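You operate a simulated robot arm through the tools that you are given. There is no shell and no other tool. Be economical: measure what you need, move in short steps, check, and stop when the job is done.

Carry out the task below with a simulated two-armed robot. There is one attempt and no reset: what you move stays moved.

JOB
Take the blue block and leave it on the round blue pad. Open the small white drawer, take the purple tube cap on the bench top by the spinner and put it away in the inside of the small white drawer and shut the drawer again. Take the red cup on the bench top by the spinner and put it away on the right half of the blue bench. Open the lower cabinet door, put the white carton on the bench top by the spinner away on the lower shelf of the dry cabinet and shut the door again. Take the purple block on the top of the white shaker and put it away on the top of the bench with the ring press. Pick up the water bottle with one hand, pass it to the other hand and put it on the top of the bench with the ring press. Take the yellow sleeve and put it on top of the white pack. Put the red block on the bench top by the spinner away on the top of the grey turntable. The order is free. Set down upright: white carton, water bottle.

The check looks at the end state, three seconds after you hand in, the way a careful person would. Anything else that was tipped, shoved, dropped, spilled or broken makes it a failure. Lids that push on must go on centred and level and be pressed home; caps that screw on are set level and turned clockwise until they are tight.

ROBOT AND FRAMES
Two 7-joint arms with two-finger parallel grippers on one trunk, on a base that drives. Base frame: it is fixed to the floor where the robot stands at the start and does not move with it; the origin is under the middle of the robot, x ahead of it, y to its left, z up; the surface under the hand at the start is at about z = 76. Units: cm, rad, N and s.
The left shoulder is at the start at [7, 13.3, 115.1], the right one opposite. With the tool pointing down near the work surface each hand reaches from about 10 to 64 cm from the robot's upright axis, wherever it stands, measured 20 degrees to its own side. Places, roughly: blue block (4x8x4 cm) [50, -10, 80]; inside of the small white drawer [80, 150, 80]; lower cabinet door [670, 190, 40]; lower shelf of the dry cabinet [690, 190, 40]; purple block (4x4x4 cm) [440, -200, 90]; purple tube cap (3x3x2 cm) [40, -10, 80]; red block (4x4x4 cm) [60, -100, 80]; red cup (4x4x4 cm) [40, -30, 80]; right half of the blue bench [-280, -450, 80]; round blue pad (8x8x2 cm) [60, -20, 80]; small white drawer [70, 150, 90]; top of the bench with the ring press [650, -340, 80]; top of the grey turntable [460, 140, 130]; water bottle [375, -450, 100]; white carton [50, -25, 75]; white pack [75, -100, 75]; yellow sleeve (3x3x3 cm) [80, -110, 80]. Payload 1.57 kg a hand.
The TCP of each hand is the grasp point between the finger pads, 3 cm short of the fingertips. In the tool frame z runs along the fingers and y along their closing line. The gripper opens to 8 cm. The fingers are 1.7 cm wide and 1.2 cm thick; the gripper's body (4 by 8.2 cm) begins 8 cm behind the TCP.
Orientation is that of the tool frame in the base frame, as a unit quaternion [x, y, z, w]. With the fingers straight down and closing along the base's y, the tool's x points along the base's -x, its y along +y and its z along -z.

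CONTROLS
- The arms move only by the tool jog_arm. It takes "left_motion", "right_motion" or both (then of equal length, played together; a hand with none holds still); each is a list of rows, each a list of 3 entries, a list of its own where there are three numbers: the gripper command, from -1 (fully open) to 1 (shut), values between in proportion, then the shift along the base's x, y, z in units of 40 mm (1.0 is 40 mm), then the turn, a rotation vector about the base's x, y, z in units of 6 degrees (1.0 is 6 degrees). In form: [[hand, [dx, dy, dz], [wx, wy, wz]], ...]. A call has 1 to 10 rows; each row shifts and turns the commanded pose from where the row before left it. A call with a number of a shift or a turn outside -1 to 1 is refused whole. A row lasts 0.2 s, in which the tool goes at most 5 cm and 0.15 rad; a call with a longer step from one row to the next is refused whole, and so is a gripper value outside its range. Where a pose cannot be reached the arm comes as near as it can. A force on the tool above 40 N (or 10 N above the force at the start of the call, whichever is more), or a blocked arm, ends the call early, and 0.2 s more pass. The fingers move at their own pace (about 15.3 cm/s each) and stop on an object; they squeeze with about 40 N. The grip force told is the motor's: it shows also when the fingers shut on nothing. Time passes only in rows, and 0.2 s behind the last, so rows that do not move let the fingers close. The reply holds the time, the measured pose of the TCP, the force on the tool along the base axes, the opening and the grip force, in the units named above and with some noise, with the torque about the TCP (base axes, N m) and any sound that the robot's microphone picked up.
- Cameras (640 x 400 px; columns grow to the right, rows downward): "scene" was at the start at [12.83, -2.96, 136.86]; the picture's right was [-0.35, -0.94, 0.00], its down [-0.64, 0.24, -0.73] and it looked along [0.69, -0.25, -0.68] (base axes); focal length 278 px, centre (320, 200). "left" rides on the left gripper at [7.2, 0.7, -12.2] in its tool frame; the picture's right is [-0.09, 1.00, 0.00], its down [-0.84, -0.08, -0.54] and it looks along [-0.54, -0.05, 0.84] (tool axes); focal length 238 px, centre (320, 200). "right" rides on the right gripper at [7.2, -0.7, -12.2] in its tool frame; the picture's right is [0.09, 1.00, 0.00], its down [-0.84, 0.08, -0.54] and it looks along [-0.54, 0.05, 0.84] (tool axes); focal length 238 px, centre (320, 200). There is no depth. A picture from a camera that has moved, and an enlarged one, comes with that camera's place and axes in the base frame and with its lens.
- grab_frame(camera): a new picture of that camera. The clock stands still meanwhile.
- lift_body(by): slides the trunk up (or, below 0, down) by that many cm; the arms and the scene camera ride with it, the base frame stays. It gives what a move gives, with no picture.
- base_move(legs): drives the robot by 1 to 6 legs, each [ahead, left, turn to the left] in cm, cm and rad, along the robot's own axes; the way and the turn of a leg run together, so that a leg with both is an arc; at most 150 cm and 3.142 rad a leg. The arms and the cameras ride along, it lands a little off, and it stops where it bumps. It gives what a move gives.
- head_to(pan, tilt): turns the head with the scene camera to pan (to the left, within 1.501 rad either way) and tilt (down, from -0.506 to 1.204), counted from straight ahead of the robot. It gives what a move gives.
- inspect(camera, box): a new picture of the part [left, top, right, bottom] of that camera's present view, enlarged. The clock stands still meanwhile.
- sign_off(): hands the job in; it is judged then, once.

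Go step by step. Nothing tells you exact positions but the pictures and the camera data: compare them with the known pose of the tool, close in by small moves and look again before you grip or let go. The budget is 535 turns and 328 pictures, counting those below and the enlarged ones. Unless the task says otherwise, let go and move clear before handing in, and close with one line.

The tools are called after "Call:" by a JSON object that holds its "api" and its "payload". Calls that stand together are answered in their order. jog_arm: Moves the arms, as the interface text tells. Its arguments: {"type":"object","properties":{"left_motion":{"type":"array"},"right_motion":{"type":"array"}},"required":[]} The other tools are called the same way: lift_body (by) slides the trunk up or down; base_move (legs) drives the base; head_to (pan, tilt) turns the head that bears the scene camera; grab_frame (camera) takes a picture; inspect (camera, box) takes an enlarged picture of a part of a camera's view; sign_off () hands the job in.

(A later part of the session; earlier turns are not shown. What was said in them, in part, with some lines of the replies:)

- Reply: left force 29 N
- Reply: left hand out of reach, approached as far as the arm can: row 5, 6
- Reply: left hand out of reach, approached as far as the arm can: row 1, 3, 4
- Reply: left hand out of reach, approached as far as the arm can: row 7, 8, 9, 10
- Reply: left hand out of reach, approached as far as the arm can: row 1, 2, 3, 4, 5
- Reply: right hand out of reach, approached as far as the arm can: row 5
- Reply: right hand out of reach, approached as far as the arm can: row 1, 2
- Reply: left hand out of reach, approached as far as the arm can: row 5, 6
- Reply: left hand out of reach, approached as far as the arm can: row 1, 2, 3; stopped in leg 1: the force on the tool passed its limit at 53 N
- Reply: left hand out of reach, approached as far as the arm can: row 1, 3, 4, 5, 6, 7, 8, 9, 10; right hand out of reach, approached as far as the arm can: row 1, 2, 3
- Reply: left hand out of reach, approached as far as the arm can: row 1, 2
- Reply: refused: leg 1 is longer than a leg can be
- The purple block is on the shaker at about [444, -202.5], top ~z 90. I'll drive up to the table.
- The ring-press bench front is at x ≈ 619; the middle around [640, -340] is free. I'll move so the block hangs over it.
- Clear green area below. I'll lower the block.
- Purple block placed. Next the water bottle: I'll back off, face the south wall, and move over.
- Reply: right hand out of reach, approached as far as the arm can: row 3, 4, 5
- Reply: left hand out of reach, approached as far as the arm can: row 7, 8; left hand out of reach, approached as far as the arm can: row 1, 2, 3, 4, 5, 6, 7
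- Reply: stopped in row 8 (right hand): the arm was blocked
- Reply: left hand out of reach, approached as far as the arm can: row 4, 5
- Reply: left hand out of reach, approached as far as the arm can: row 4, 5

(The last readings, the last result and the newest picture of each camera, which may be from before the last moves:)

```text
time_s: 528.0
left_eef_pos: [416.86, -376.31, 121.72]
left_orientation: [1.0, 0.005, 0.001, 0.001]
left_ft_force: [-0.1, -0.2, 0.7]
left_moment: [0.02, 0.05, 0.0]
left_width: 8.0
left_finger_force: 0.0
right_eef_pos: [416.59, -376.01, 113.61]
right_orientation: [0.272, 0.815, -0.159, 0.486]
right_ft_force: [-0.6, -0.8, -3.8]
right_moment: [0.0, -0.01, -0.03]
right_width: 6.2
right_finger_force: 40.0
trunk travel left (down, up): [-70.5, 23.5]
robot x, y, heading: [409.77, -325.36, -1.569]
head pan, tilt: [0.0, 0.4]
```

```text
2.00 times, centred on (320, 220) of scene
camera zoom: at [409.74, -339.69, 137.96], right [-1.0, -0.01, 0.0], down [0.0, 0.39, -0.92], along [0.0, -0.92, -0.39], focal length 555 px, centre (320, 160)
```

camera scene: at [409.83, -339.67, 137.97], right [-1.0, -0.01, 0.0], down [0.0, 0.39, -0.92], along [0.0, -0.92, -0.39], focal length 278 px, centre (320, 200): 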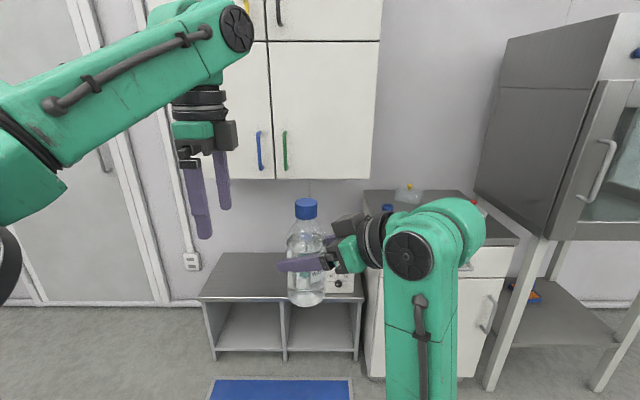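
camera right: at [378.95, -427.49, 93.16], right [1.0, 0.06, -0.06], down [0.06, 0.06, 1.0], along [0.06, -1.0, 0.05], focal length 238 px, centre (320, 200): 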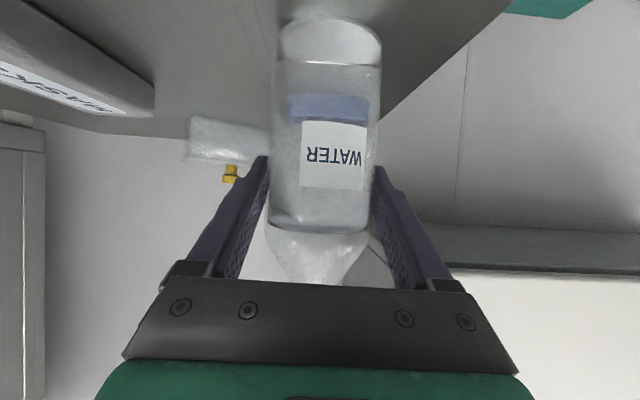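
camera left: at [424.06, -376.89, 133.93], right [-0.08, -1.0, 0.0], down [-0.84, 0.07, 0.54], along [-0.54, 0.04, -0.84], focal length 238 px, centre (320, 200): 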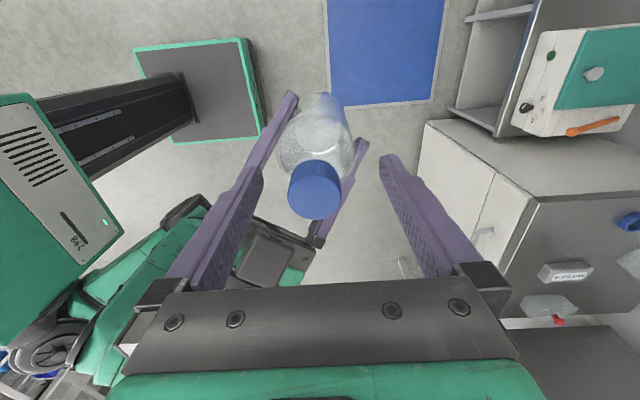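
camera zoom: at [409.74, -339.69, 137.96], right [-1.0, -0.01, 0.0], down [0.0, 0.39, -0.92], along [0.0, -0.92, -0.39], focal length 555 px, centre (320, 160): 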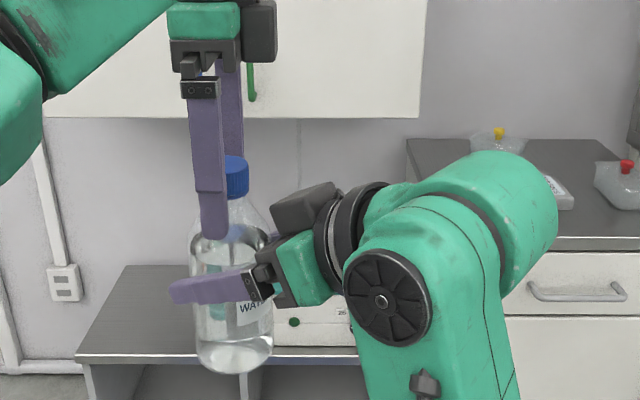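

Nearly centred; I'll nudge the bottle another 0.9 cm, then close the left hand on the cap.

Call:
{"api": "jog_arm", "payload": {"right_motion": [[1, [0.22, 0, 0], [0, 0, 0]], [1, [0, 0, 0], [0, 0, 0]], [1, [0, 0, 0], [0, 0, 0]], [1, [0, 0, 0], [0, 0, 0]], [1, [0, 0, 0], [0, 0, 0]]], "left_motion": [[-1, [0, 0, 0], [0, 0, 0]], [-1, [0, 0, 0], [0, 0, 0]], [1, [0, 0, 0], [0, 0, 0]], [1, [0, 0, 0], [0, 0, 0]], [1, [0, 0, 0], [0, 0, 0]]]}}

Call:
{"api": "grab_frame", "payload": {"camera": "left"}}

Call:
{"api": "inspect", "payload": {"camera": "scene", "box": [220, 120, 420, 320]}}

```text
time_s: 529.1
left_eef_pos: [416.97, -376.16, 121.67]
left_orientation: [1.0, 0.006, 0.0, 0.001]
left_ft_force: [-3.0, 24.7, 13.0]
left_moment: [0.95, 0.16, 0.17]
left_width: 3.13
left_finger_force: 40.1
right_eef_pos: [417.25, -376.05, 113.38]
right_orientation: [0.275, 0.815, -0.159, 0.484]
right_ft_force: [2.9, -23.5, -16.4]
right_moment: [1.04, 0.03, -0.01]
right_width: 6.24
right_finger_force: 39.7
trunk travel left (down, up): [-70.5, 23.5]
robot x, y, heading: [409.82, -325.15, -1.567]
head pan, tilt: [0.0, 0.4]
```

```text
99 pictures are left
camera left: at [424.05, -376.84, 133.98], right [-0.08, -1.0, 0.0], down [-0.84, 0.07, 0.54], along [-0.54, 0.04, -0.84], focal length 238 px, centre (320, 200)
```

left: 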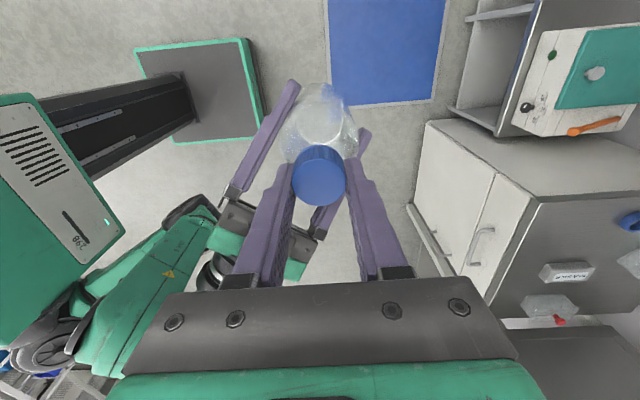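

```text
2.00 times, centred on (320, 220) of scene
camera zoom: at [409.76, -339.69, 137.96], right [-1.0, -0.01, 0.0], down [0.0, 0.39, -0.92], along [0.0, -0.92, -0.39], focal length 555 px, centre (320, 160)
```

zoom: 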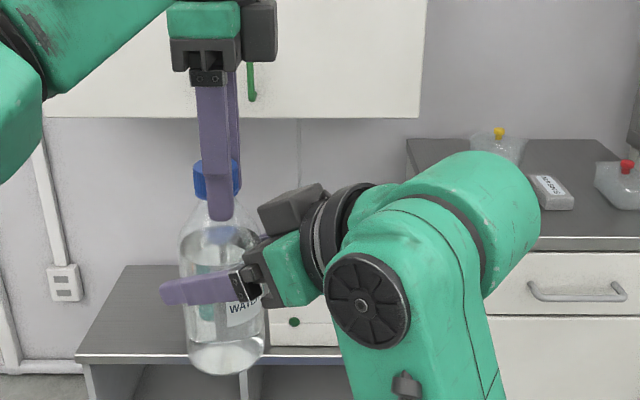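

The left hand holds the cap. I'll open the right hand and withdraw it.

Call:
{"api": "jog_arm", "payload": {"right_motion": [[-1, [0, 0, 0], [0, 0, 0]], [-1, [0, 0, 0], [0, 0, 0]], [-1, [0, 0, 0], [0, 0, 0]], [-1, [-0.3, 0.2, 0], [0, 0, 0]], [-1, [-0.5, 0.3, 0], [0, 0, 0]], [-1, [-0.6, 0.3, 0], [0, 0, 0]], [-1, [-0.6, 0.2, 0], [0, 0, 0]], [-1, [-0.6, 0, 0], [0, 0, 0]]]}}

Call:
{"api": "grab_frame", "payload": {"camera": "scene"}}

Call:
{"api": "grab_frame", "payload": {"camera": "left"}}

```text
time_s: 531.0
left_eef_pos: [416.88, -376.27, 121.73]
left_orientation: [1.0, 0.004, 0.0, 0.001]
left_ft_force: [0.5, -0.6, -0.5]
left_moment: [0.01, 0.01, -0.02]
left_width: 3.1
left_finger_force: 40.1
right_eef_pos: [406.96, -371.82, 113.56]
right_orientation: [0.273, 0.815, -0.159, 0.486]
right_ft_force: [-0.5, -0.1, 0.3]
right_moment: [0.02, 0.0, 0.03]
right_width: 8.0
right_finger_force: 0.0
trunk travel left (down, up): [-70.5, 23.5]
robot x, y, heading: [409.31, -325.15, -1.571]
head pan, tilt: [0.0, 0.4]
```

```text
97 pictures are left
camera scene: at [409.65, -339.7, 137.96], right [-1.0, -0.01, 0.0], down [0.0, 0.39, -0.92], along [0.0, -0.92, -0.39], focal length 278 px, centre (320, 200)
```

scene: 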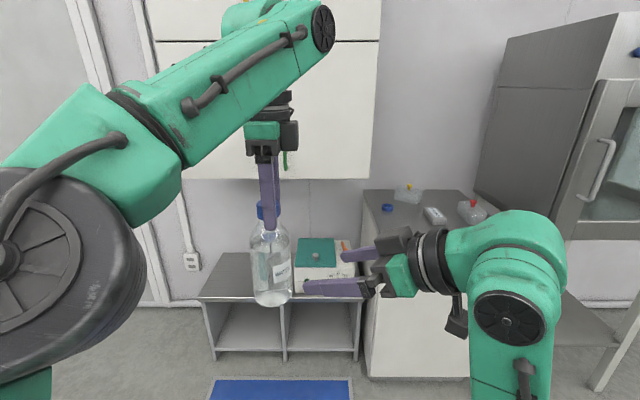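

```text
96 pictures are left
camera left: at [423.97, -376.9, 133.93], right [-0.08, -1.0, 0.0], down [-0.84, 0.07, 0.54], along [-0.54, 0.04, -0.84], focal length 238 px, centre (320, 200)
```

left: 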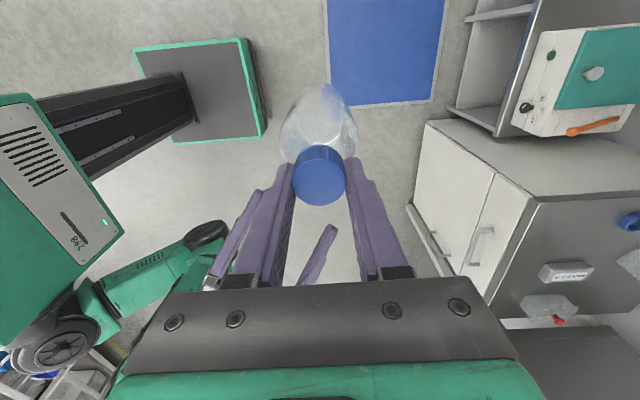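

The pass worked; the left hand carries the bottle. I'll move the right hand clear and return it to tool-down.

Call:
{"api": "jog_arm", "payload": {"right_motion": [[-1, [-0.6, 0, 0], [0, 0, -1]], [-1, [-0.6, 0, 0], [0, 0, -1]], [-1, [-0.6, 0, 0], [0, 0, -1]], [-1, [-0.6, 0, 0], [0, 0, -1]], [-1, [-0.6, 0, 0], [0, 0, -1]], [-1, [-0.6, 0, 0], [0, 0, -1]], [-1, [-0.4, 0, 0], [0, 0, -1]], [-1, [-0.3, 0, 0], [0, 0, -1]], [-1, [0, 0, 0], [0, 0, -0.5]]]}}

Call:
{"api": "jog_arm", "payload": {"right_motion": [[-1, [0, 0, 0.1], [1, 0, 0]], [-1, [0, 0.1, 0.1], [1, 0, 0]], [-1, [0, 0.1, 0.1], [1, 0, 0]], [-1, [0, 0.1, 0.1], [1, 0, 0]], [-1, [0, 0.1, 0], [1, 0, 0]], [-1, [0, 0.1, 0], [1, 0, 0]], [-1, [0, 0.1, 0], [1, 0, 0]], [-1, [0, 0.1, 0], [1, 0, 0]], [-1, [0, 0.1, 0], [1, 0, 0]], [-1, [0, 0, 0], [0.9, 0, 0]]]}}

Call:
{"api": "grab_frame", "payload": {"camera": "scene"}}

```text
time_s: 533.0
left_eef_pos: [416.89, -376.3, 121.69]
left_orientation: [1.0, 0.006, -0.001, 0.001]
left_ft_force: [-0.2, 0.1, 0.5]
left_moment: [0.04, 0.02, 0.02]
left_width: 3.08
left_finger_force: 40.7
right_eef_pos: [389.73, -371.89, 113.6]
right_orientation: [0.597, 0.617, -0.354, 0.37]
right_ft_force: [-0.3, 0.1, -0.1]
right_moment: [-0.01, -0.01, 0.01]
right_width: 7.99
right_finger_force: 0.1
trunk travel left (down, up): [-70.5, 23.5]
robot x, y, heading: [409.58, -325.06, -1.569]
head pan, tilt: [0.0, 0.4]
```

```text
time_s: 535.1
left_eef_pos: [416.82, -376.32, 121.54]
left_orientation: [1.0, 0.005, 0.001, 0.001]
left_ft_force: [-0.7, 0.2, 0.6]
left_moment: [-0.03, 0.02, 0.0]
left_width: 3.06
left_finger_force: 40.3
right_eef_pos: [389.69, -368.74, 115.16]
right_orientation: [0.702, 0.712, 0.001, 0.024]
right_ft_force: [-0.1, 0.6, 0.2]
right_moment: [-0.01, 0.03, 0.0]
right_width: 8.01
right_finger_force: 0.1
trunk travel left (down, up): [-70.5, 23.5]
robot x, y, heading: [409.85, -325.17, -1.564]
head pan, tilt: [0.0, 0.4]
```

```text
95 pictures are left
camera scene: at [409.8, -339.74, 137.96], right [-1.0, -0.01, 0.0], down [0.0, 0.39, -0.92], along [0.0, -0.92, -0.39], focal length 278 px, centre (320, 200)
```

scene: 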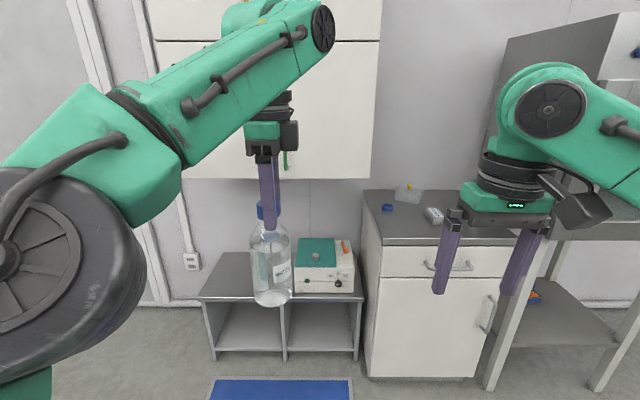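

Now I'll drive to the ring-press bench with the bottle.

Call:
{"api": "base_move", "payload": {"legs": [[0, 0, 1.567], [150, 0, 0], [0, -36, 0]]}}

Call:
{"api": "grab_frame", "payload": {"camera": "scene"}}

```text
time_s: 548.3
left_eef_pos: [611.57, -356.28, 121.62]
left_orientation: [0.709, 0.705, 0.001, 0.001]
left_ft_force: [0.1, -0.3, -0.3]
left_moment: [0.0, 0.0, -0.04]
left_width: 3.08
left_finger_force: 39.9
right_eef_pos: [603.46, -383.18, 115.37]
right_orientation: [0.002, 1.0, 0.017, 0.019]
right_ft_force: [-0.4, -0.2, -1.1]
right_moment: [-0.04, -0.03, -0.01]
right_width: 8.0
right_finger_force: 0.0
trunk travel left (down, up): [-70.5, 23.5]
robot x, y, heading: [560.46, -362.58, -0.019]
head pan, tilt: [0.0, 0.4]
```

```text
94 pictures are left
camera scene: at [574.74, -362.78, 137.96], right [-0.01, -1.0, 0.0], down [-0.39, 0.0, -0.92], along [0.92, -0.01, -0.39], focal length 278 px, centre (320, 200)
```

scene: 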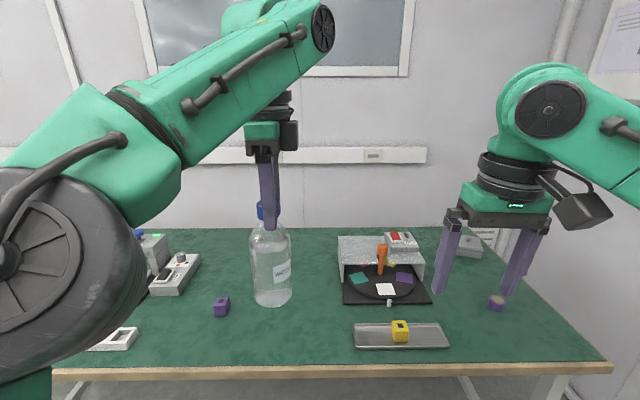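

Call:
{"api": "base_move", "payload": {"legs": [[26, 1, 0.01]]}}

Call:
{"api": "grab_frame", "payload": {"camera": "left"}}

Call:
{"api": "grab_frame", "payload": {"camera": "scene"}}

```text
time_s: 550.2
left_eef_pos: [636.97, -354.95, 121.69]
left_orientation: [0.706, 0.708, 0.002, 0.001]
left_ft_force: [-0.4, -0.2, 0.4]
left_moment: [-0.06, 0.0, 0.0]
left_width: 3.07
left_finger_force: 39.5
right_eef_pos: [629.13, -382.04, 115.29]
right_orientation: [-0.004, 1.0, 0.019, 0.019]
right_ft_force: [0.2, 1.3, 0.7]
right_moment: [-0.01, 0.02, 0.02]
right_width: 8.02
right_finger_force: 0.0
trunk travel left (down, up): [-70.5, 23.5]
robot x, y, heading: [586.09, -361.73, -0.004]
head pan, tilt: [0.0, 0.4]
```

```text
93 pictures are left
camera left: at [637.64, -347.84, 134.01], right [1.0, -0.09, 0.0], down [-0.08, -0.84, 0.54], along [-0.05, -0.54, -0.84], focal length 238 px, centre (320, 200)
```

left: 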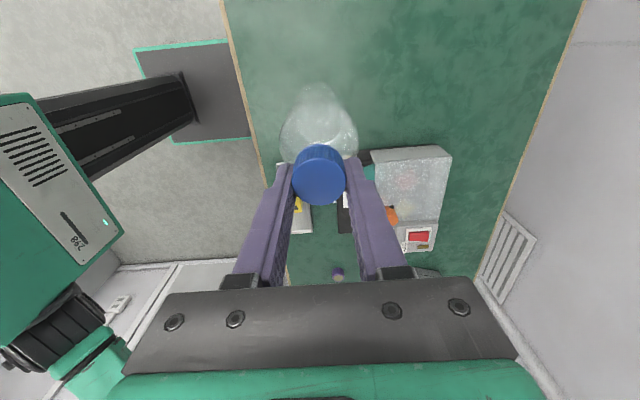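

```text
92 pictures are left
camera scene: at [600.31, -361.96, 137.99], right [0.0, -1.0, 0.0], down [-0.39, 0.0, -0.92], along [0.92, 0.0, -0.39], focal length 278 px, centre (320, 200)
```

scene: 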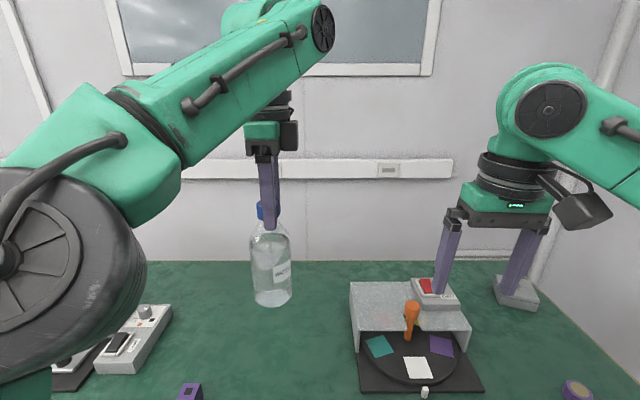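

Clear spot below at [637, -355]. I'll lower the bottle.

Call:
{"api": "jog_arm", "payload": {"left_motion": [[1, [0, 0, -0.8], [0, 0, 0]], [1, [0, 0, -0.9], [0, 0, 0]], [1, [0, 0, -0.9], [0, 0, 0]], [1, [0, 0, -0.9], [0, 0, 0]], [1, [0, 0, -0.9], [0, 0, 0]], [1, [0, 0, -0.9], [0, 0, 0]], [1, [0, 0, -0.9], [0, 0, 0]], [1, [0, 0, -0.7], [0, 0, 0]], [1, [0, 0, 0], [0, 0, 0]]]}}

Call:
{"api": "inspect", "payload": {"camera": "scene", "box": [180, 200, 380, 400]}}

```text
time_s: 552.2
left_eef_pos: [637.2, -354.93, 94.11]
left_orientation: [0.706, 0.708, 0.0, 0.0]
left_ft_force: [-0.1, -0.2, 0.1]
left_moment: [-0.01, -0.02, 0.02]
left_width: 3.09
left_finger_force: 40.2
right_eef_pos: [629.29, -382.06, 115.28]
right_orientation: [-0.004, 1.0, 0.019, 0.019]
right_ft_force: [0.3, 0.1, 0.0]
right_moment: [0.02, 0.0, -0.01]
right_width: 8.03
right_finger_force: 0.0
trunk travel left (down, up): [-70.5, 23.5]
robot x, y, heading: [585.93, -362.07, -0.0]
head pan, tilt: [0.0, 0.4]
```

```text
2.00 times, centred on (280, 300) of scene
camera zoom: at [600.45, -361.96, 137.97], right [0.0, -1.0, 0.0], down [-0.39, 0.0, -0.92], along [0.92, 0.0, -0.39], focal length 555 px, centre (400, 0)
```

zoom: 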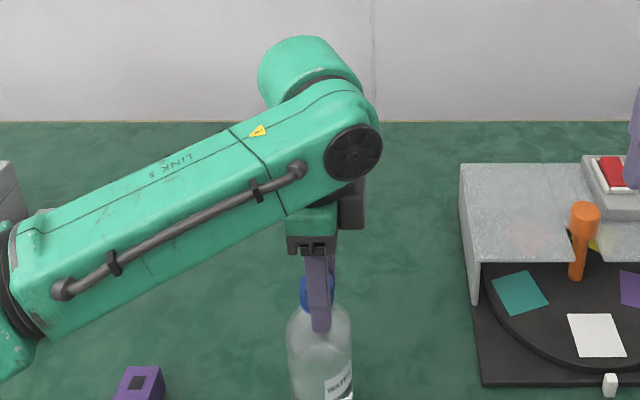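

Call:
{"api": "head_to", "payload": {"pan": 0.1, "tilt": 0.75}}

Call:
{"api": "jog_arm", "payload": {"left_motion": [[1, [0, 0, -0.2], [0, 0, 0]], [1, [0, 0, -0.15], [0, 0, 0]], [1, [0, 0, 0], [0, 0, 0]]]}}

Call:
{"api": "inspect", "payload": {"camera": "scene", "box": [180, 120, 420, 340]}}

```text
time_s: 553.0
left_eef_pos: [637.18, -354.94, 94.06]
left_orientation: [0.706, 0.708, 0.0, 0.0]
left_ft_force: [-0.9, -0.6, 0.0]
left_moment: [-0.03, 0.01, 0.01]
left_width: 3.06
left_finger_force: 39.6
right_eef_pos: [629.27, -382.01, 115.2]
right_orientation: [-0.003, 1.0, 0.018, 0.017]
right_ft_force: [-0.3, 1.0, 0.0]
right_moment: [-0.04, 0.0, -0.01]
right_width: 8.0
right_finger_force: 0.1
trunk travel left (down, up): [-70.5, 23.5]
robot x, y, heading: [586.46, -362.11, -0.003]
head pan, tilt: [0.099, 0.75]
```

```text
time_s: 553.8
left_eef_pos: [637.08, -354.99, 92.87]
left_orientation: [0.706, 0.708, 0.001, 0.003]
left_ft_force: [2.1, 1.8, 9.1]
left_moment: [0.03, -0.14, -0.01]
left_width: 3.04
left_finger_force: 39.0
right_eef_pos: [629.23, -382.1, 115.24]
right_orientation: [-0.004, 1.0, 0.019, 0.019]
right_ft_force: [0.1, 0.3, 0.0]
right_moment: [-0.01, 0.0, -0.01]
right_width: 8.02
right_finger_force: 0.0
trunk travel left (down, up): [-70.5, 23.5]
robot x, y, heading: [586.02, -361.66, 0.001]
head pan, tilt: [0.099, 0.75]
```

```text
1.82 times, centred on (300, 230) of scene
camera zoom: at [599.28, -361.12, 134.9], right [0.1, -1.0, 0.0], down [-0.68, -0.07, -0.73], along [0.73, 0.07, -0.68], focal length 505 px, centre (356, 146)
```

zoom: 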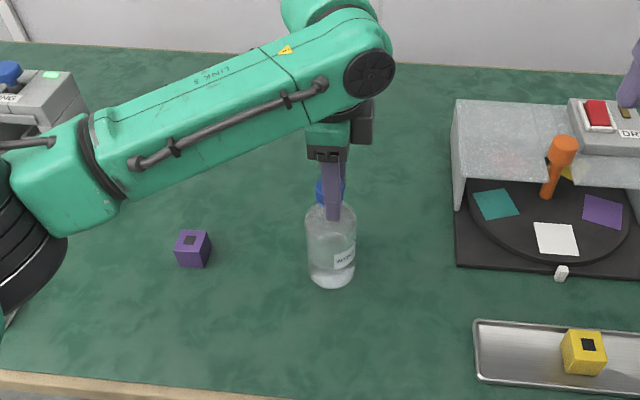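

Contact. I'll release and rise.

Call:
{"api": "jog_arm", "payload": {"left_motion": [[1, [0, 0, -0.02], [0, 0, 0]], [0.0, [0, 0, 0], [0, 0, 0]], [-0.5, [0, 0, 0], [0, 0, 0]], [-1, [0, 0, 0], [0, 0, 0]], [-1, [0, 0, 0.4], [0, 0, 0]], [-1, [0, 0, 0.8], [0, 0, 0]], [-1, [0, 0, 0.9], [0, 0, 0]], [-1, [0, 0, 0.9], [0, 0, 0]], [-1, [0, 0, 0.9], [0, 0, 0]]]}}

Call:
{"api": "inspect", "payload": {"camera": "scene", "box": [180, 120, 420, 340]}}

```text
time_s: 555.8
left_eef_pos: [636.99, -355.13, 108.37]
left_orientation: [0.706, 0.709, 0.0, 0.0]
left_ft_force: [-0.5, 0.3, -0.4]
left_moment: [0.02, -0.01, -0.02]
left_width: 8.0
left_finger_force: 0.0
right_eef_pos: [629.14, -382.12, 115.27]
right_orientation: [-0.004, 1.0, 0.019, 0.02]
right_ft_force: [0.2, -0.4, 0.0]
right_moment: [0.04, -0.03, 0.02]
right_width: 8.02
right_finger_force: 0.1
trunk travel left (down, up): [-70.5, 23.5]
robot x, y, heading: [585.72, -361.63, -0.004]
head pan, tilt: [0.099, 0.75]
```

```text
1.82 times, centred on (300, 230) of scene
camera zoom: at [599.3, -361.2, 134.87], right [0.1, -1.0, 0.0], down [-0.68, -0.07, -0.73], along [0.73, 0.07, -0.68], focal length 505 px, centre (356, 146)
```

zoom: 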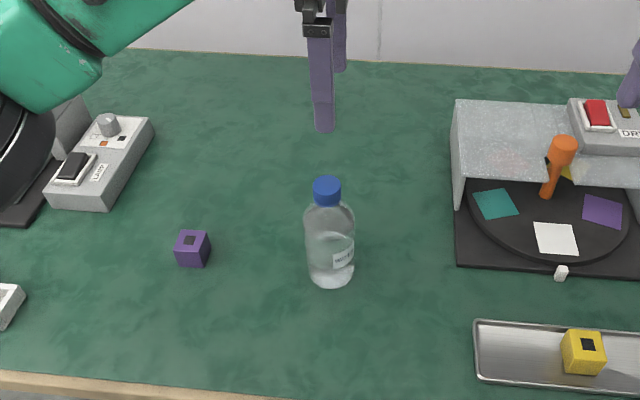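

The bottle stands upright. Last is the red cup: I'll back off, turn west, and look at the route.

Call:
{"api": "base_move", "payload": {"legs": [[-45, 0, 0], [0, 0, 3.141]]}}

Call:
{"api": "head_to", "payload": {"pan": -0.2, "tilt": 0.25}}

Call:
{"api": "jog_arm", "payload": {"left_motion": [[-1, [0, 0, 0], [0, 0, 1]], [-1, [0, 0, 0], [0, 0, 1]], [-1, [0, 0, 0], [0, 0, 1]], [-1, [0, 0, 0], [0, 0, 1]], [-1, [0, 0, 0], [0, 0, 1]], [-1, [0, 0, 0], [0, 0, 1]], [-1, [0, 0, 0], [0, 0, 1]], [-1, [0, 0, 0], [0, 0, 1]], [-1, [0, 0, 0], [0, 0, 1]], [-1, [0, 0, 0], [0, 0, 1]]]}}

Call:
{"api": "grab_frame", "payload": {"camera": "scene"}}

```text
time_s: 565.9
left_eef_pos: [489.65, -368.59, 108.34]
left_orientation: [0.71, -0.704, -0.001, 0.001]
left_ft_force: [-0.2, 0.2, -1.0]
left_moment: [0.0, 0.01, -0.04]
left_width: 8.0
left_finger_force: 0.1
right_eef_pos: [497.27, -341.61, 115.31]
right_orientation: [1.0, 0.005, -0.017, 0.018]
right_ft_force: [0.1, 0.8, 0.4]
right_moment: [0.01, 0.0, 0.02]
right_width: 8.01
right_finger_force: 0.2
trunk travel left (down, up): [-70.5, 23.5]
robot x, y, heading: [540.64, -362.0, -3.142]
head pan, tilt: [0.099, 0.75]
```

```text
time_s: 566.9
left_eef_pos: [489.45, -368.48, 108.41]
left_orientation: [0.709, -0.705, -0.001, 0.0]
left_ft_force: [0.5, 0.7, 0.1]
left_moment: [0.04, 0.02, -0.04]
left_width: 8.01
left_finger_force: 0.1
right_eef_pos: [497.17, -341.54, 115.17]
right_orientation: [1.0, 0.005, -0.019, 0.018]
right_ft_force: [0.3, -0.5, 0.3]
right_moment: [-0.03, 0.03, 0.02]
right_width: 7.98
right_finger_force: 0.0
trunk travel left (down, up): [-70.5, 23.5]
robot x, y, heading: [540.41, -361.49, -3.139]
head pan, tilt: [-0.201, 0.25]
```

```text
time_s: 569.0
left_eef_pos: [489.42, -368.46, 108.23]
left_orientation: [0.967, -0.255, 0.0, 0.001]
left_ft_force: [-0.1, -0.1, -0.1]
left_moment: [-0.03, 0.01, -0.01]
left_width: 8.0
left_finger_force: 0.0
right_eef_pos: [497.3, -341.59, 115.17]
right_orientation: [1.0, 0.005, -0.018, 0.019]
right_ft_force: [0.6, -0.2, 0.9]
right_moment: [-0.01, -0.03, 0.01]
right_width: 7.99
right_finger_force: 0.1
trunk travel left (down, up): [-70.5, 23.5]
robot x, y, heading: [540.82, -361.56, -3.148]
head pan, tilt: [-0.201, 0.25]
```

```text
88 pictures are left
camera scene: at [526.4, -359.84, 139.37], right [0.2, 0.98, 0.0], down [0.24, -0.05, -0.97], along [-0.95, 0.19, -0.25], focal length 278 px, centre (320, 200)
```

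scene: 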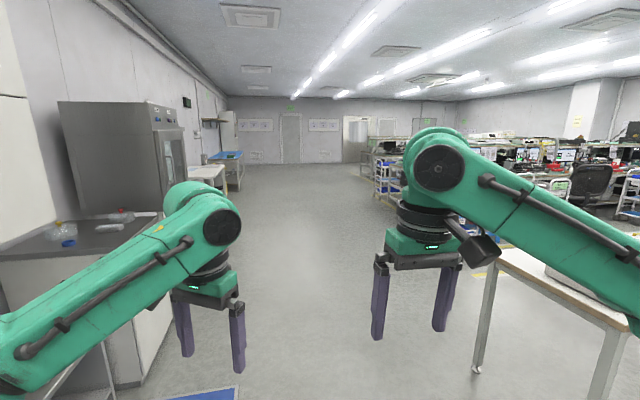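

The corridor west is clear. I'll drive back toward the first bench.

Call:
{"api": "base_move", "payload": {"legs": [[0, -42, 0.006], [149, 0, 0], [149, 0, 0], [149, 0, 0], [149, 0, 0]]}}

Call:
{"api": "jog_arm", "payload": {"left_motion": [[-1, [0.2, 0, 0.2], [0, 0, 1]], [-1, [0.2, 0, 0.2], [0, 0, 1]], [-1, [0.2, 0, 0.2], [0, 0, 1]], [-1, [0.2, 0, 0], [0, 0, 1]], [-1, [0.2, 0, 0], [0, 0, 0.9]]]}}

Call:
{"api": "grab_frame", "payload": {"camera": "scene"}}

```text
time_s: 599.6
left_eef_pos: [-107.27, -326.98, 108.21]
left_orientation: [0.967, -0.256, -0.001, 0.001]
left_ft_force: [0.7, -0.1, -0.4]
left_moment: [-0.02, 0.0, -0.03]
left_width: 7.99
left_finger_force: 0.0
right_eef_pos: [-99.59, -299.93, 115.17]
right_orientation: [1.0, 0.005, -0.018, 0.019]
right_ft_force: [0.0, -0.1, -0.3]
right_moment: [0.0, 0.0, 0.02]
right_width: 7.99
right_finger_force: 0.0
trunk travel left (down, up): [-70.5, 23.5]
robot x, y, heading: [-56.31, -320.64, 3.137]
head pan, tilt: [-0.201, 0.25]
```

```text
time_s: 600.8
left_eef_pos: [-103.31, -326.96, 110.63]
left_orientation: [1.0, -0.001, -0.001, 0.0]
left_ft_force: [0.4, -0.3, 0.0]
left_moment: [0.02, 0.0, 0.04]
left_width: 8.01
left_finger_force: 0.0
right_eef_pos: [-99.45, -299.81, 115.23]
right_orientation: [1.0, 0.005, -0.018, 0.019]
right_ft_force: [-0.3, 0.5, 0.1]
right_moment: [-0.02, -0.01, 0.01]
right_width: 7.98
right_finger_force: 0.2
trunk travel left (down, up): [-70.5, 23.5]
robot x, y, heading: [-56.36, -320.05, 3.138]
head pan, tilt: [-0.201, 0.25]
```

```text
87 pictures are left
camera scene: at [-70.4, -318.26, 139.37], right [0.2, 0.98, 0.0], down [0.24, -0.05, -0.97], along [-0.95, 0.19, -0.25], focal length 278 px, centre (320, 200)
```

scene: 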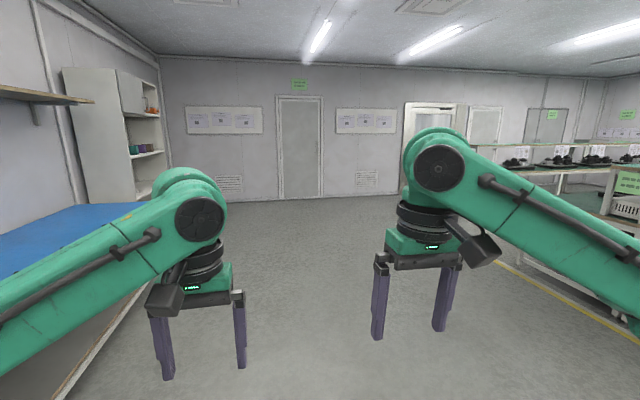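

Call:
{"api": "base_move", "payload": {"legs": [[0, 0, -3.138], [0, 149, 0], [0, 138, 0]]}}

Call:
{"api": "head_to", "payload": {"pan": 0, "tilt": 0.6}}

Call:
{"api": "grab_frame", "payload": {"camera": "scene"}}

```text
time_s: 622.1
left_eef_pos: [-0.24, -26.02, 110.72]
left_orientation: [0.016, 1.0, 0.002, 0.0]
left_ft_force: [0.1, -0.3, 0.4]
left_moment: [-0.03, -0.02, 0.0]
left_width: 7.99
left_finger_force: 0.0
right_eef_pos: [-4.86, -53.0, 115.28]
right_orientation: [0.009, 1.0, 0.018, 0.019]
right_ft_force: [0.1, -0.4, -0.2]
right_moment: [0.0, -0.02, 0.01]
right_width: 8.0
right_finger_force: 0.0
trunk travel left (down, up): [-70.5, 23.5]
robot x, y, heading: [-47.63, -32.13, -0.027]
head pan, tilt: [-0.201, 0.25]
```

```text
time_s: 623.0
left_eef_pos: [-0.27, -25.87, 110.67]
left_orientation: [0.015, 1.0, 0.002, -0.001]
left_ft_force: [-0.2, -0.5, 0.3]
left_moment: [0.0, 0.0, 0.0]
left_width: 7.97
left_finger_force: 0.0
right_eef_pos: [-4.83, -52.94, 115.26]
right_orientation: [0.009, 1.0, 0.018, 0.018]
right_ft_force: [-0.1, -0.6, 0.0]
right_moment: [-0.01, -0.03, 0.0]
right_width: 8.0
right_finger_force: 0.1
trunk travel left (down, up): [-70.5, 23.5]
robot x, y, heading: [-47.23, -31.48, -0.024]
head pan, tilt: [0.0, 0.6]
```

```text
86 pictures are left
camera scene: at [-33.61, -32.07, 136.16], right [-0.03, -1.0, 0.0], down [-0.56, 0.02, -0.83], along [0.83, -0.02, -0.56], focal length 278 px, centre (320, 200)
```

scene: 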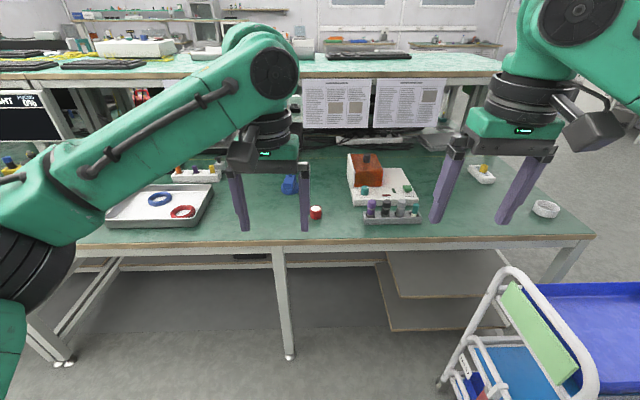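

Everything is in place. I'll drive up to the bench for the cup at about [44.7, -32.6].

Call:
{"api": "base_move", "payload": {"legs": [[45, 0, 0.025]]}}

Call:
{"api": "grab_frame", "payload": {"camera": "left"}}

```text
time_s: 625.7
left_eef_pos: [44.55, -25.23, 110.74]
left_orientation: [0.002, 1.0, 0.001, -0.001]
left_ft_force: [0.7, 0.2, 0.4]
left_moment: [0.02, 0.0, 0.01]
left_width: 8.02
left_finger_force: 0.1
right_eef_pos: [40.76, -52.26, 115.23]
right_orientation: [-0.005, 1.0, 0.019, 0.019]
right_ft_force: [0.4, 0.0, 0.2]
right_moment: [0.01, -0.02, 0.02]
right_width: 7.98
right_finger_force: 0.1
trunk travel left (down, up): [-70.5, 23.5]
robot x, y, heading: [-2.02, -31.98, -0.002]
head pan, tilt: [0.0, 0.6]
```

```text
85 pictures are left
camera left: at [37.41, -24.62, 122.94], right [0.1, 1.0, 0.0], down [0.84, -0.08, 0.54], along [0.54, -0.05, -0.84], focal length 238 px, centre (320, 200)
```

left: 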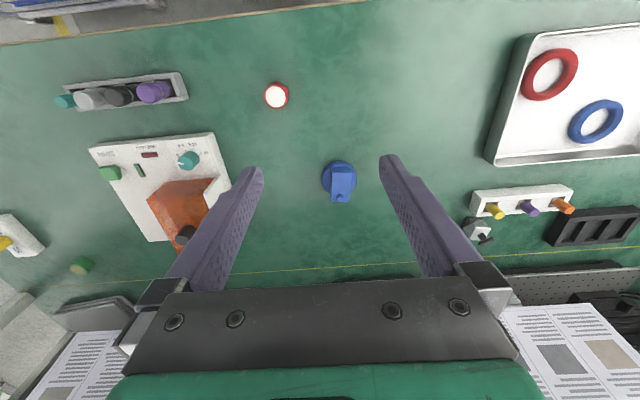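

Call:
{"api": "jog_arm", "payload": {"left_motion": [[-1, [-0.1, -0.6, -0.7], [0, 0, 0]], [-1, [-0.1, -0.6, -0.7], [0, 0, 0]], [-1, [0, -0.6, -0.7], [0, 0, 0]], [-1, [0, 0, -0.9], [0, 0, 0]], [-1, [0, 0, -0.9], [0, 0, 0]], [-1, [0, 0, -0.9], [0, 0, 0]], [-1, [0, 0, 0], [0, 0, 0]]]}}

Call:
{"api": "grab_frame", "payload": {"camera": "left"}}

```text
time_s: 627.3
left_eef_pos: [43.83, -32.34, 91.33]
left_orientation: [0.003, 1.0, 0.001, 0.0]
left_ft_force: [0.1, 0.1, -0.4]
left_moment: [0.03, -0.02, 0.0]
left_width: 7.99
left_finger_force: 0.0
right_eef_pos: [40.83, -52.32, 115.2]
right_orientation: [-0.004, 1.0, 0.018, 0.018]
right_ft_force: [-0.1, -1.1, -0.5]
right_moment: [0.0, -0.01, 0.01]
right_width: 8.0
right_finger_force: 0.2
trunk travel left (down, up): [-70.5, 23.5]
robot x, y, heading: [-2.5, -32.53, -0.001]
head pan, tilt: [0.0, 0.6]
```

```text
84 pictures are left
camera left: at [36.65, -31.78, 103.55], right [0.1, 1.0, 0.0], down [0.84, -0.08, 0.54], along [0.54, -0.05, -0.84], focal length 238 px, centre (320, 200)
```

left: 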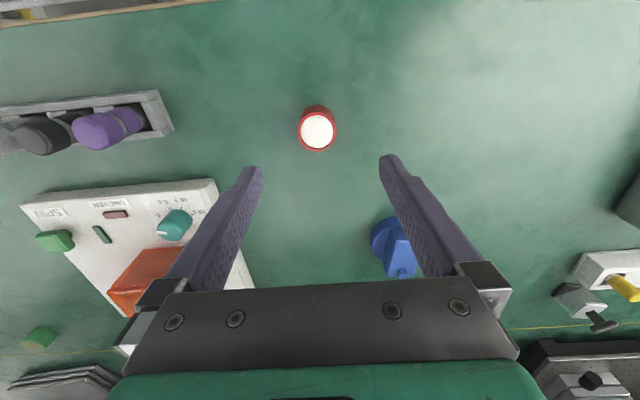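

Call:
{"api": "jog_arm", "payload": {"left_motion": [[-1, [0, -0.05, -0.9], [0, 0, 0]], [-1, [0, 0, -0.9], [0, 0, 0]], [-1, [0, 0, -0.8], [0, 0, 0]], [-1, [0, 0, -0.35], [0, 0, 0]], [-1, [0, 0, 0], [0, 0, 0]], [1, [0, 0, 0], [0, 0, 0]], [1, [0, 0, 0], [0, 0, 0]], [1, [0, 0, 0], [0, 0, 0]]]}}

Call:
{"api": "grab_frame", "payload": {"camera": "left"}}

```text
time_s: 629.1
left_eef_pos: [44.04, -32.5, 79.67]
left_orientation: [0.001, 1.0, 0.002, -0.001]
left_ft_force: [0.1, -0.3, 0.0]
left_moment: [-0.01, -0.04, 0.02]
left_width: 3.83
left_finger_force: 40.6
right_eef_pos: [40.83, -52.27, 115.2]
right_orientation: [-0.006, 1.0, 0.019, 0.018]
right_ft_force: [0.1, 0.4, -0.8]
right_moment: [-0.01, -0.02, -0.01]
right_width: 7.98
right_finger_force: 0.1
trunk travel left (down, up): [-70.5, 23.5]
robot x, y, heading: [-2.76, -32.13, -0.001]
head pan, tilt: [0.0, 0.6]
```

```text
83 pictures are left
camera left: at [36.71, -32.01, 91.89], right [0.1, 1.0, 0.0], down [0.84, -0.08, 0.54], along [0.54, -0.05, -0.84], focal length 238 px, centre (320, 200)
```

left: 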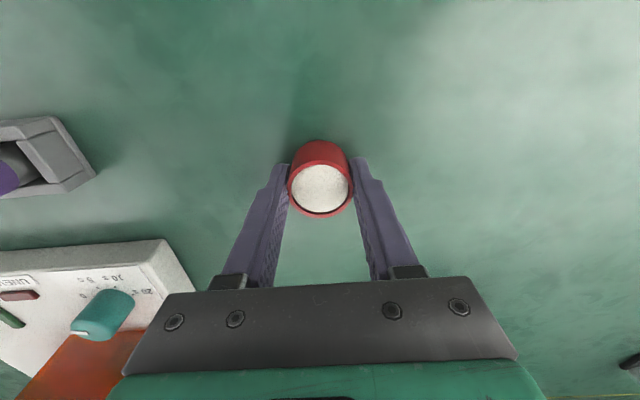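

Cup held. I'll lift it and set off gently.

Call:
{"api": "jog_arm", "payload": {"left_motion": [[1, [0, 0, 0.4], [0, 0, 0]], [1, [0, 0, 0.7], [0, 0, 0]], [1, [0, 0, 0.8], [0, 0, 0]], [1, [0, 0, 0.8], [0, 0, 0]], [1, [0, 0, 0.8], [0, 0, 0]], [1, [0, 0, 0.8], [0, 0, 0]], [1, [0, 0, 0.8], [0, 0, 0]], [1, [0, 0, 0.8], [0, 0, 0]], [1, [0, 0, 0.8], [0, 0, 0]], [1, [0, 0, 0.4], [0, 0, 0]]]}}

Call:
{"api": "base_move", "payload": {"legs": [[-60, 0, 0], [0, -140, 0], [0, -135, 0], [-140, 0, 0], [-72, 0, 0], [0, 0, -1.571]]}}

Call:
{"api": "head_to", "payload": {"pan": 0, "tilt": 0.5}}

Call:
{"api": "grab_frame", "payload": {"camera": "scene"}}

```text
time_s: 631.3
left_eef_pos: [43.88, -32.56, 108.13]
left_orientation: [0.002, 1.0, 0.0, 0.0]
left_ft_force: [0.9, -0.1, -0.6]
left_moment: [0.0, 0.02, -0.03]
left_width: 3.88
left_finger_force: 40.2
right_eef_pos: [40.83, -52.32, 115.29]
right_orientation: [-0.004, 1.0, 0.019, 0.018]
right_ft_force: [0.6, -0.9, -1.7]
right_moment: [-0.01, -0.03, 0.0]
right_width: 7.99
right_finger_force: 0.0
trunk travel left (down, up): [-70.5, 23.5]
robot x, y, heading: [-2.49, -32.07, 0.002]
head pan, tilt: [0.0, 0.6]
```

```text
time_s: 661.6
left_eef_pos: [-276.63, -350.69, 108.12]
left_orientation: [0.714, 0.7, 0.0, 0.001]
left_ft_force: [0.6, 0.2, 0.0]
left_moment: [-0.03, 0.02, 0.0]
left_width: 3.87
left_finger_force: 39.7
right_eef_pos: [-296.31, -347.4, 115.25]
right_orientation: [0.709, 0.705, 0.0, 0.026]
right_ft_force: [-1.1, 0.1, -0.6]
right_moment: [0.02, -0.01, 0.01]
right_width: 7.99
right_finger_force: 0.0
trunk travel left (down, up): [-70.5, 23.5]
robot x, y, heading: [-275.58, -304.14, -1.585]
head pan, tilt: [0.0, 0.6]
```

```text
time_s: 662.3
left_eef_pos: [-276.69, -350.52, 108.13]
left_orientation: [0.714, 0.7, 0.002, 0.001]
left_ft_force: [-0.6, 0.1, -0.8]
left_moment: [0.01, 0.0, 0.0]
left_width: 3.87
left_finger_force: 40.2
right_eef_pos: [-296.32, -347.36, 115.29]
right_orientation: [0.709, 0.705, -0.001, 0.026]
right_ft_force: [0.2, 0.2, -0.5]
right_moment: [-0.02, 0.05, -0.02]
right_width: 8.04
right_finger_force: 0.0
trunk travel left (down, up): [-70.5, 23.5]
robot x, y, heading: [-275.91, -304.44, -1.58]
head pan, tilt: [0.0, 0.499]
```

```text
82 pictures are left
camera scene: at [-275.72, -318.54, 137.05], right [-1.0, 0.01, 0.0], down [0.01, 0.48, -0.88], along [-0.01, -0.88, -0.48], focal length 278 px, centre (320, 200)
```

scene: 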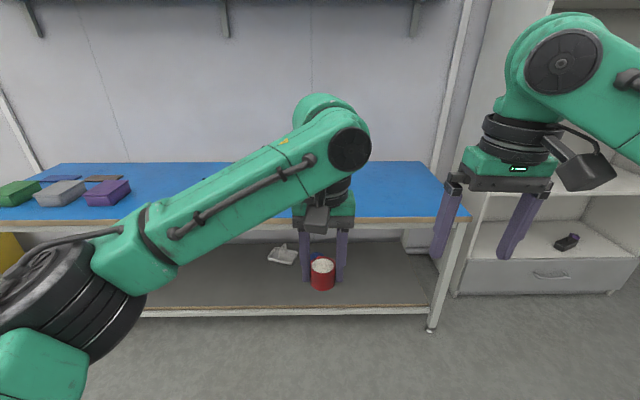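

The blue bench runs x ≈ -104 to -335, so its right half (as faced) is around x = -280. I'll drive up to it.

Call:
{"api": "base_move", "payload": {"legs": [[82, 0, 0.01]]}}

Call:
{"api": "grab_frame", "payload": {"camera": "left"}}

Call:
{"api": "grab_frame", "payload": {"camera": "scene"}}

```text
time_s: 666.6
left_eef_pos: [-277.03, -432.2, 108.31]
left_orientation: [0.71, 0.704, 0.001, 0.001]
left_ft_force: [-0.3, -0.9, -0.7]
left_moment: [0.0, -0.02, -0.01]
left_width: 3.87
left_finger_force: 40.1
right_eef_pos: [-296.64, -429.09, 115.25]
right_orientation: [0.705, 0.709, 0.0, 0.025]
right_ft_force: [-0.4, 0.5, 0.9]
right_moment: [-0.01, 0.0, 0.02]
right_width: 8.0
right_finger_force: 0.1
trunk travel left (down, up): [-70.5, 23.5]
robot x, y, heading: [-276.3, -386.3, -1.574]
head pan, tilt: [0.0, 0.499]
```

```text
81 pictures are left
camera left: at [-276.23, -425.05, 120.35], right [0.99, -0.1, 0.0], down [-0.09, -0.84, 0.54], along [-0.05, -0.54, -0.84], focal length 238 px, centre (320, 200)
```

left: 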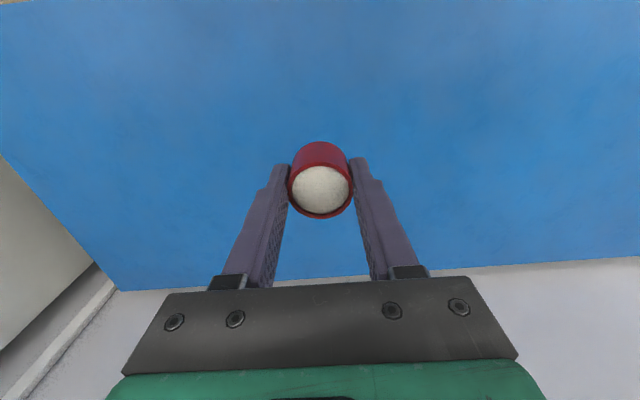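

```text
80 pictures are left
camera scene: at [-276.33, -400.09, 137.06], right [-1.0, 0.0, 0.0], down [0.0, 0.48, -0.88], along [0.0, -0.88, -0.48], focal length 278 px, centre (320, 200)
```

scene: 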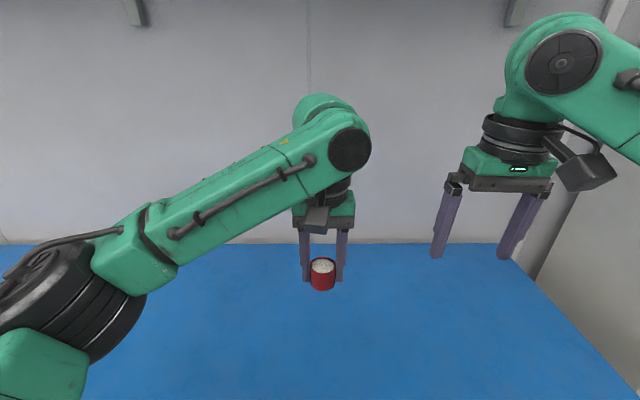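

The blue surface below is empty. I'll lower the cup.

Call:
{"api": "jog_arm", "payload": {"left_motion": [[1, [0, -0.3, -0.6], [0, 0, 0]], [1, [0, -0.3, -0.8], [0, 0, 0]], [1, [0, -0.2, -0.8], [0, 0, 0]], [1, [0, 0, -0.8], [0, 0, 0]], [1, [0, 0, -0.8], [0, 0, 0]], [1, [0, 0, -0.8], [0, 0, 0]], [1, [0, 0, -0.8], [0, 0, 0]], [1, [0, 0, -0.8], [0, 0, 0]], [1, [0, 0, -0.4], [0, 0, 0]], [1, [0, 0, 0], [0, 0, 0]]]}}

Call:
{"api": "grab_frame", "payload": {"camera": "left"}}

```text
time_s: 668.8
left_eef_pos: [-276.93, -435.37, 81.69]
left_orientation: [0.71, 0.705, 0.001, 0.002]
left_ft_force: [-0.3, 0.5, -0.3]
left_moment: [-0.02, -0.02, 0.01]
left_width: 3.84
left_finger_force: 40.1
right_eef_pos: [-296.61, -428.98, 115.31]
right_orientation: [0.705, 0.709, 0.0, 0.025]
right_ft_force: [0.9, 0.1, 0.3]
right_moment: [0.0, -0.01, 0.0]
right_width: 7.98
right_finger_force: 0.0
trunk travel left (down, up): [-70.5, 23.5]
robot x, y, heading: [-276.0, -385.82, -1.577]
head pan, tilt: [0.0, 0.499]
```

```text
79 pictures are left
camera left: at [-276.22, -428.26, 93.88], right [0.99, -0.1, 0.0], down [-0.09, -0.84, 0.54], along [-0.05, -0.54, -0.84], focal length 238 px, centre (320, 200)
```

left: 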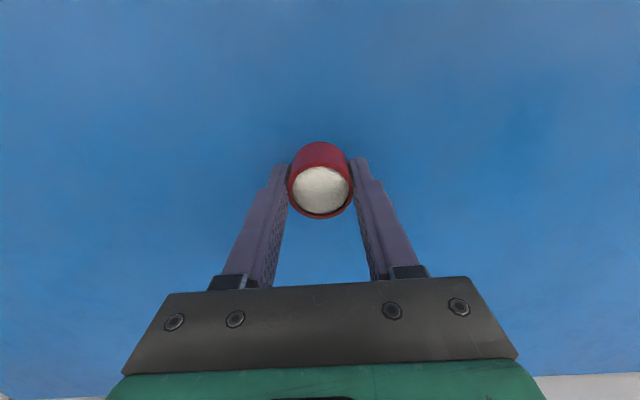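

Call:
{"api": "jog_arm", "payload": {"left_motion": [[1, [0, 0, -0.15], [0, 0, 0]], [1, [0, 0, -0.15], [0, 0, 0]], [1, [0, 0, -0.1], [0, 0, 0]], [1, [0, 0, 0], [0, 0, 0]]]}}

```text
time_s: 669.8
left_eef_pos: [-277.06, -435.5, 80.09]
left_orientation: [0.71, 0.704, 0.001, 0.0]
left_ft_force: [-0.5, 0.1, -0.2]
left_moment: [-0.03, 0.06, 0.02]
left_width: 3.85
left_finger_force: 40.5
right_eef_pos: [-296.61, -429.08, 115.22]
right_orientation: [0.705, 0.709, 0.0, 0.026]
right_ft_force: [0.0, 0.2, 0.3]
right_moment: [-0.01, -0.03, -0.02]
right_width: 7.99
right_finger_force: 0.0
trunk travel left (down, up): [-70.5, 23.5]
robot x, y, heading: [-276.43, -385.99, -1.571]
head pan, tilt: [0.0, 0.499]
```

Call:
{"api": "jog_arm", "payload": {"left_motion": [[1, [0, 0, -0.07], [0, 0, 0]], [1, [0, 0, -0.05], [0, 0, 0]], [1, [0, 0, 0], [0, 0, 0]]]}}

```text
time_s: 670.6
left_eef_pos: [-276.91, -435.41, 79.73]
left_orientation: [0.71, 0.704, 0.0, 0.001]
left_ft_force: [-0.2, 0.1, 0.4]
left_moment: [0.0, 0.02, 0.0]
left_width: 3.87
left_finger_force: 40.1
right_eef_pos: [-296.54, -428.98, 115.25]
right_orientation: [0.705, 0.709, 0.0, 0.026]
right_ft_force: [-0.3, 0.2, 0.3]
right_moment: [0.0, -0.01, 0.03]
right_width: 7.98
right_finger_force: 0.1
trunk travel left (down, up): [-70.5, 23.5]
robot x, y, heading: [-276.26, -385.88, -1.573]
head pan, tilt: [0.0, 0.499]
```

Call:
{"api": "jog_arm", "payload": {"left_motion": [[1, [0, 0, -0.07], [0, 0, 0]], [1, [0, 0, 0], [0, 0, 0]]]}}

Call:
{"api": "inspect", "payload": {"camera": "left", "box": [220, 80, 420, 260]}}

```text
time_s: 671.2
left_eef_pos: [-276.84, -435.45, 79.63]
left_orientation: [0.71, 0.704, -0.003, 0.003]
left_ft_force: [-1.1, -3.2, 17.6]
left_moment: [0.04, 0.06, -0.01]
left_width: 3.86
left_finger_force: 39.9
right_eef_pos: [-296.58, -428.93, 115.32]
right_orientation: [0.705, 0.709, 0.0, 0.027]
right_ft_force: [-0.8, 0.6, -0.9]
right_moment: [0.01, 0.01, 0.0]
right_width: 8.01
right_finger_force: 0.0
trunk travel left (down, up): [-70.5, 23.5]
robot x, y, heading: [-276.46, -386.29, -1.573]
head pan, tilt: [0.0, 0.499]
```

```text
2.22 times, centred on (320, 170) of left
camera zoom: at [-276.22, -428.19, 91.79], right [0.99, -0.1, 0.0], down [-0.09, -0.83, 0.55], along [-0.05, -0.54, -0.84], focal length 530 px, centre (320, 267)
```

zoom: 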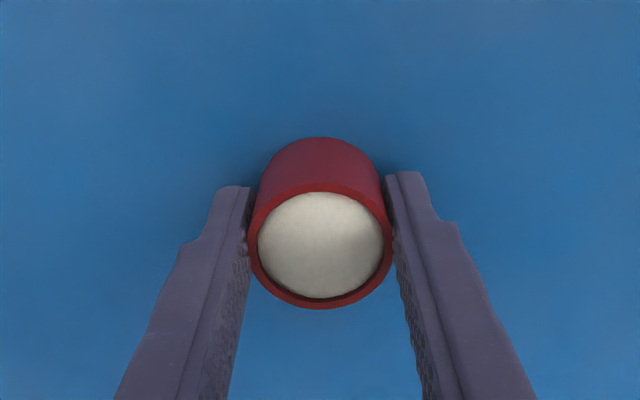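

Contact. I'll release and rise clear.

Call:
{"api": "jog_arm", "payload": {"left_motion": [[-1, [0, 0, 0], [0, 0, 0]], [-1, [0, 0, 0], [0, 0, 0]], [-1, [0, 0, 0.5], [0, 0, 0]], [-1, [0, 0, 0.9], [0, 0, 0]], [-1, [0, 0, 0.9], [0, 0, 0]], [-1, [0, 0, 0.9], [0, 0, 0]], [-1, [0, 0, 0.9], [0, 0, 0]], [-1, [0, 0.3, 0.8], [0, 0, 0]]]}}

Call:
{"api": "base_move", "payload": {"legs": [[-40, 0, 0]]}}

Call:
{"api": "grab_frame", "payload": {"camera": "scene"}}

```text
time_s: 673.0
left_eef_pos: [-276.86, -434.08, 98.88]
left_orientation: [0.71, 0.705, 0.001, 0.001]
left_ft_force: [-0.1, -0.1, 0.1]
left_moment: [0.0, 0.01, -0.01]
left_width: 7.99
left_finger_force: 0.1
right_eef_pos: [-296.49, -429.02, 115.33]
right_orientation: [0.705, 0.709, 0.0, 0.027]
right_ft_force: [-0.3, -0.6, 0.4]
right_moment: [-0.01, 0.01, -0.03]
right_width: 8.0
right_finger_force: 0.0
trunk travel left (down, up): [-70.5, 23.5]
robot x, y, heading: [-276.24, -385.96, -1.573]
head pan, tilt: [0.0, 0.499]
```

```text
time_s: 675.5
left_eef_pos: [-276.72, -394.04, 98.94]
left_orientation: [0.711, 0.703, 0.001, 0.002]
left_ft_force: [-0.1, 0.9, 0.1]
left_moment: [-0.02, 0.0, -0.03]
left_width: 8.0
left_finger_force: 0.0
right_eef_pos: [-296.47, -389.05, 115.18]
right_orientation: [0.705, 0.708, 0.0, 0.026]
right_ft_force: [-0.1, -0.4, 0.0]
right_moment: [-0.01, -0.02, 0.04]
right_width: 7.99
right_finger_force: 0.1
trunk travel left (down, up): [-70.5, 23.5]
robot x, y, heading: [-275.92, -345.59, -1.581]
head pan, tilt: [0.0, 0.499]
```

```text
77 pictures are left
camera scene: at [-276.16, -360.07, 137.05], right [-1.0, 0.01, 0.0], down [0.0, 0.48, -0.88], along [-0.01, -0.88, -0.48], focal length 278 px, centre (320, 200)
```

scene: 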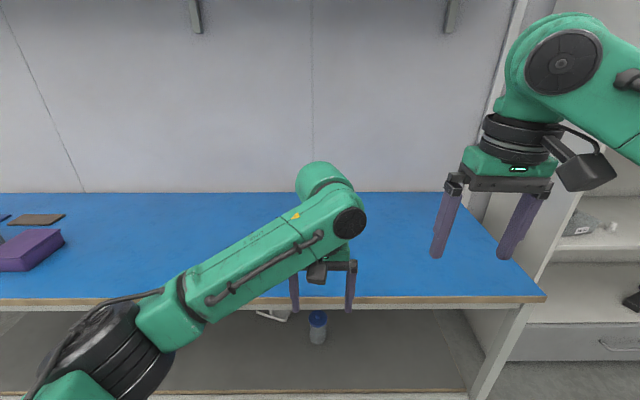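

The arm hides the cup, so I'll swing the left hand aside to check it.

Call:
{"api": "jog_arm", "payload": {"left_motion": [[-1, [0.8, 0.2, 0.2], [0, 0, 0]], [-1, [0.8, 0.2, 0.2], [0, 0, 0]], [-1, [0.8, 0.2, 0.2], [0, 0, 0]], [-1, [0.8, 0.2, 0.2], [0, 0, 0]], [-1, [0.8, 0, 0], [0, 0, 0]]]}}

Call:
{"api": "grab_frame", "payload": {"camera": "scene"}}

```text
time_s: 676.7
left_eef_pos: [-260.71, -390.86, 102.13]
left_orientation: [0.711, 0.704, 0.001, 0.0]
left_ft_force: [0.5, 0.4, 0.2]
left_moment: [0.0, -0.03, 0.02]
left_width: 8.02
left_finger_force: 0.1
right_eef_pos: [-296.38, -388.88, 115.21]
right_orientation: [0.706, 0.708, -0.001, 0.025]
right_ft_force: [0.0, 0.2, 0.3]
right_moment: [-0.01, 0.0, -0.02]
right_width: 7.99
right_finger_force: 0.0
trunk travel left (down, up): [-70.5, 23.5]
robot x, y, heading: [-276.09, -345.86, -1.576]
head pan, tilt: [0.0, 0.499]
```

```text
76 pictures are left
camera scene: at [-276.02, -359.95, 137.06], right [-1.0, 0.01, 0.0], down [0.0, 0.48, -0.88], along [-0.01, -0.88, -0.48], focal length 278 px, centre (320, 200)
```

scene: 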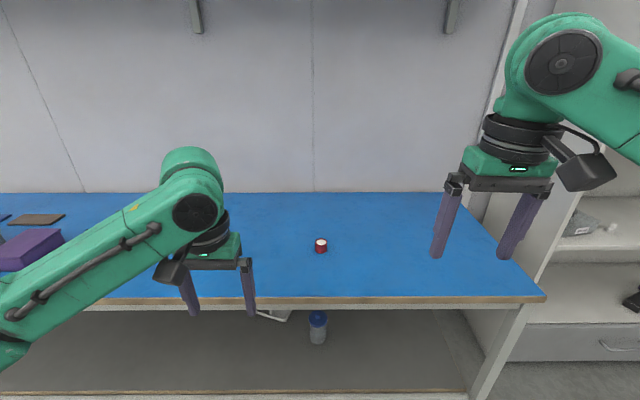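

The cup stands upright on the right half of the blue bench, and every item was checked in place with both hands now empty and clear. I'm handing in.

Call:
{"api": "sign_off", "payload": {}}

```text
The job is handed in.
```

All eight jobs are done and handed in: every item is where you asked, the carton and bottle are upright, and the drawer and cabinet door are shut.
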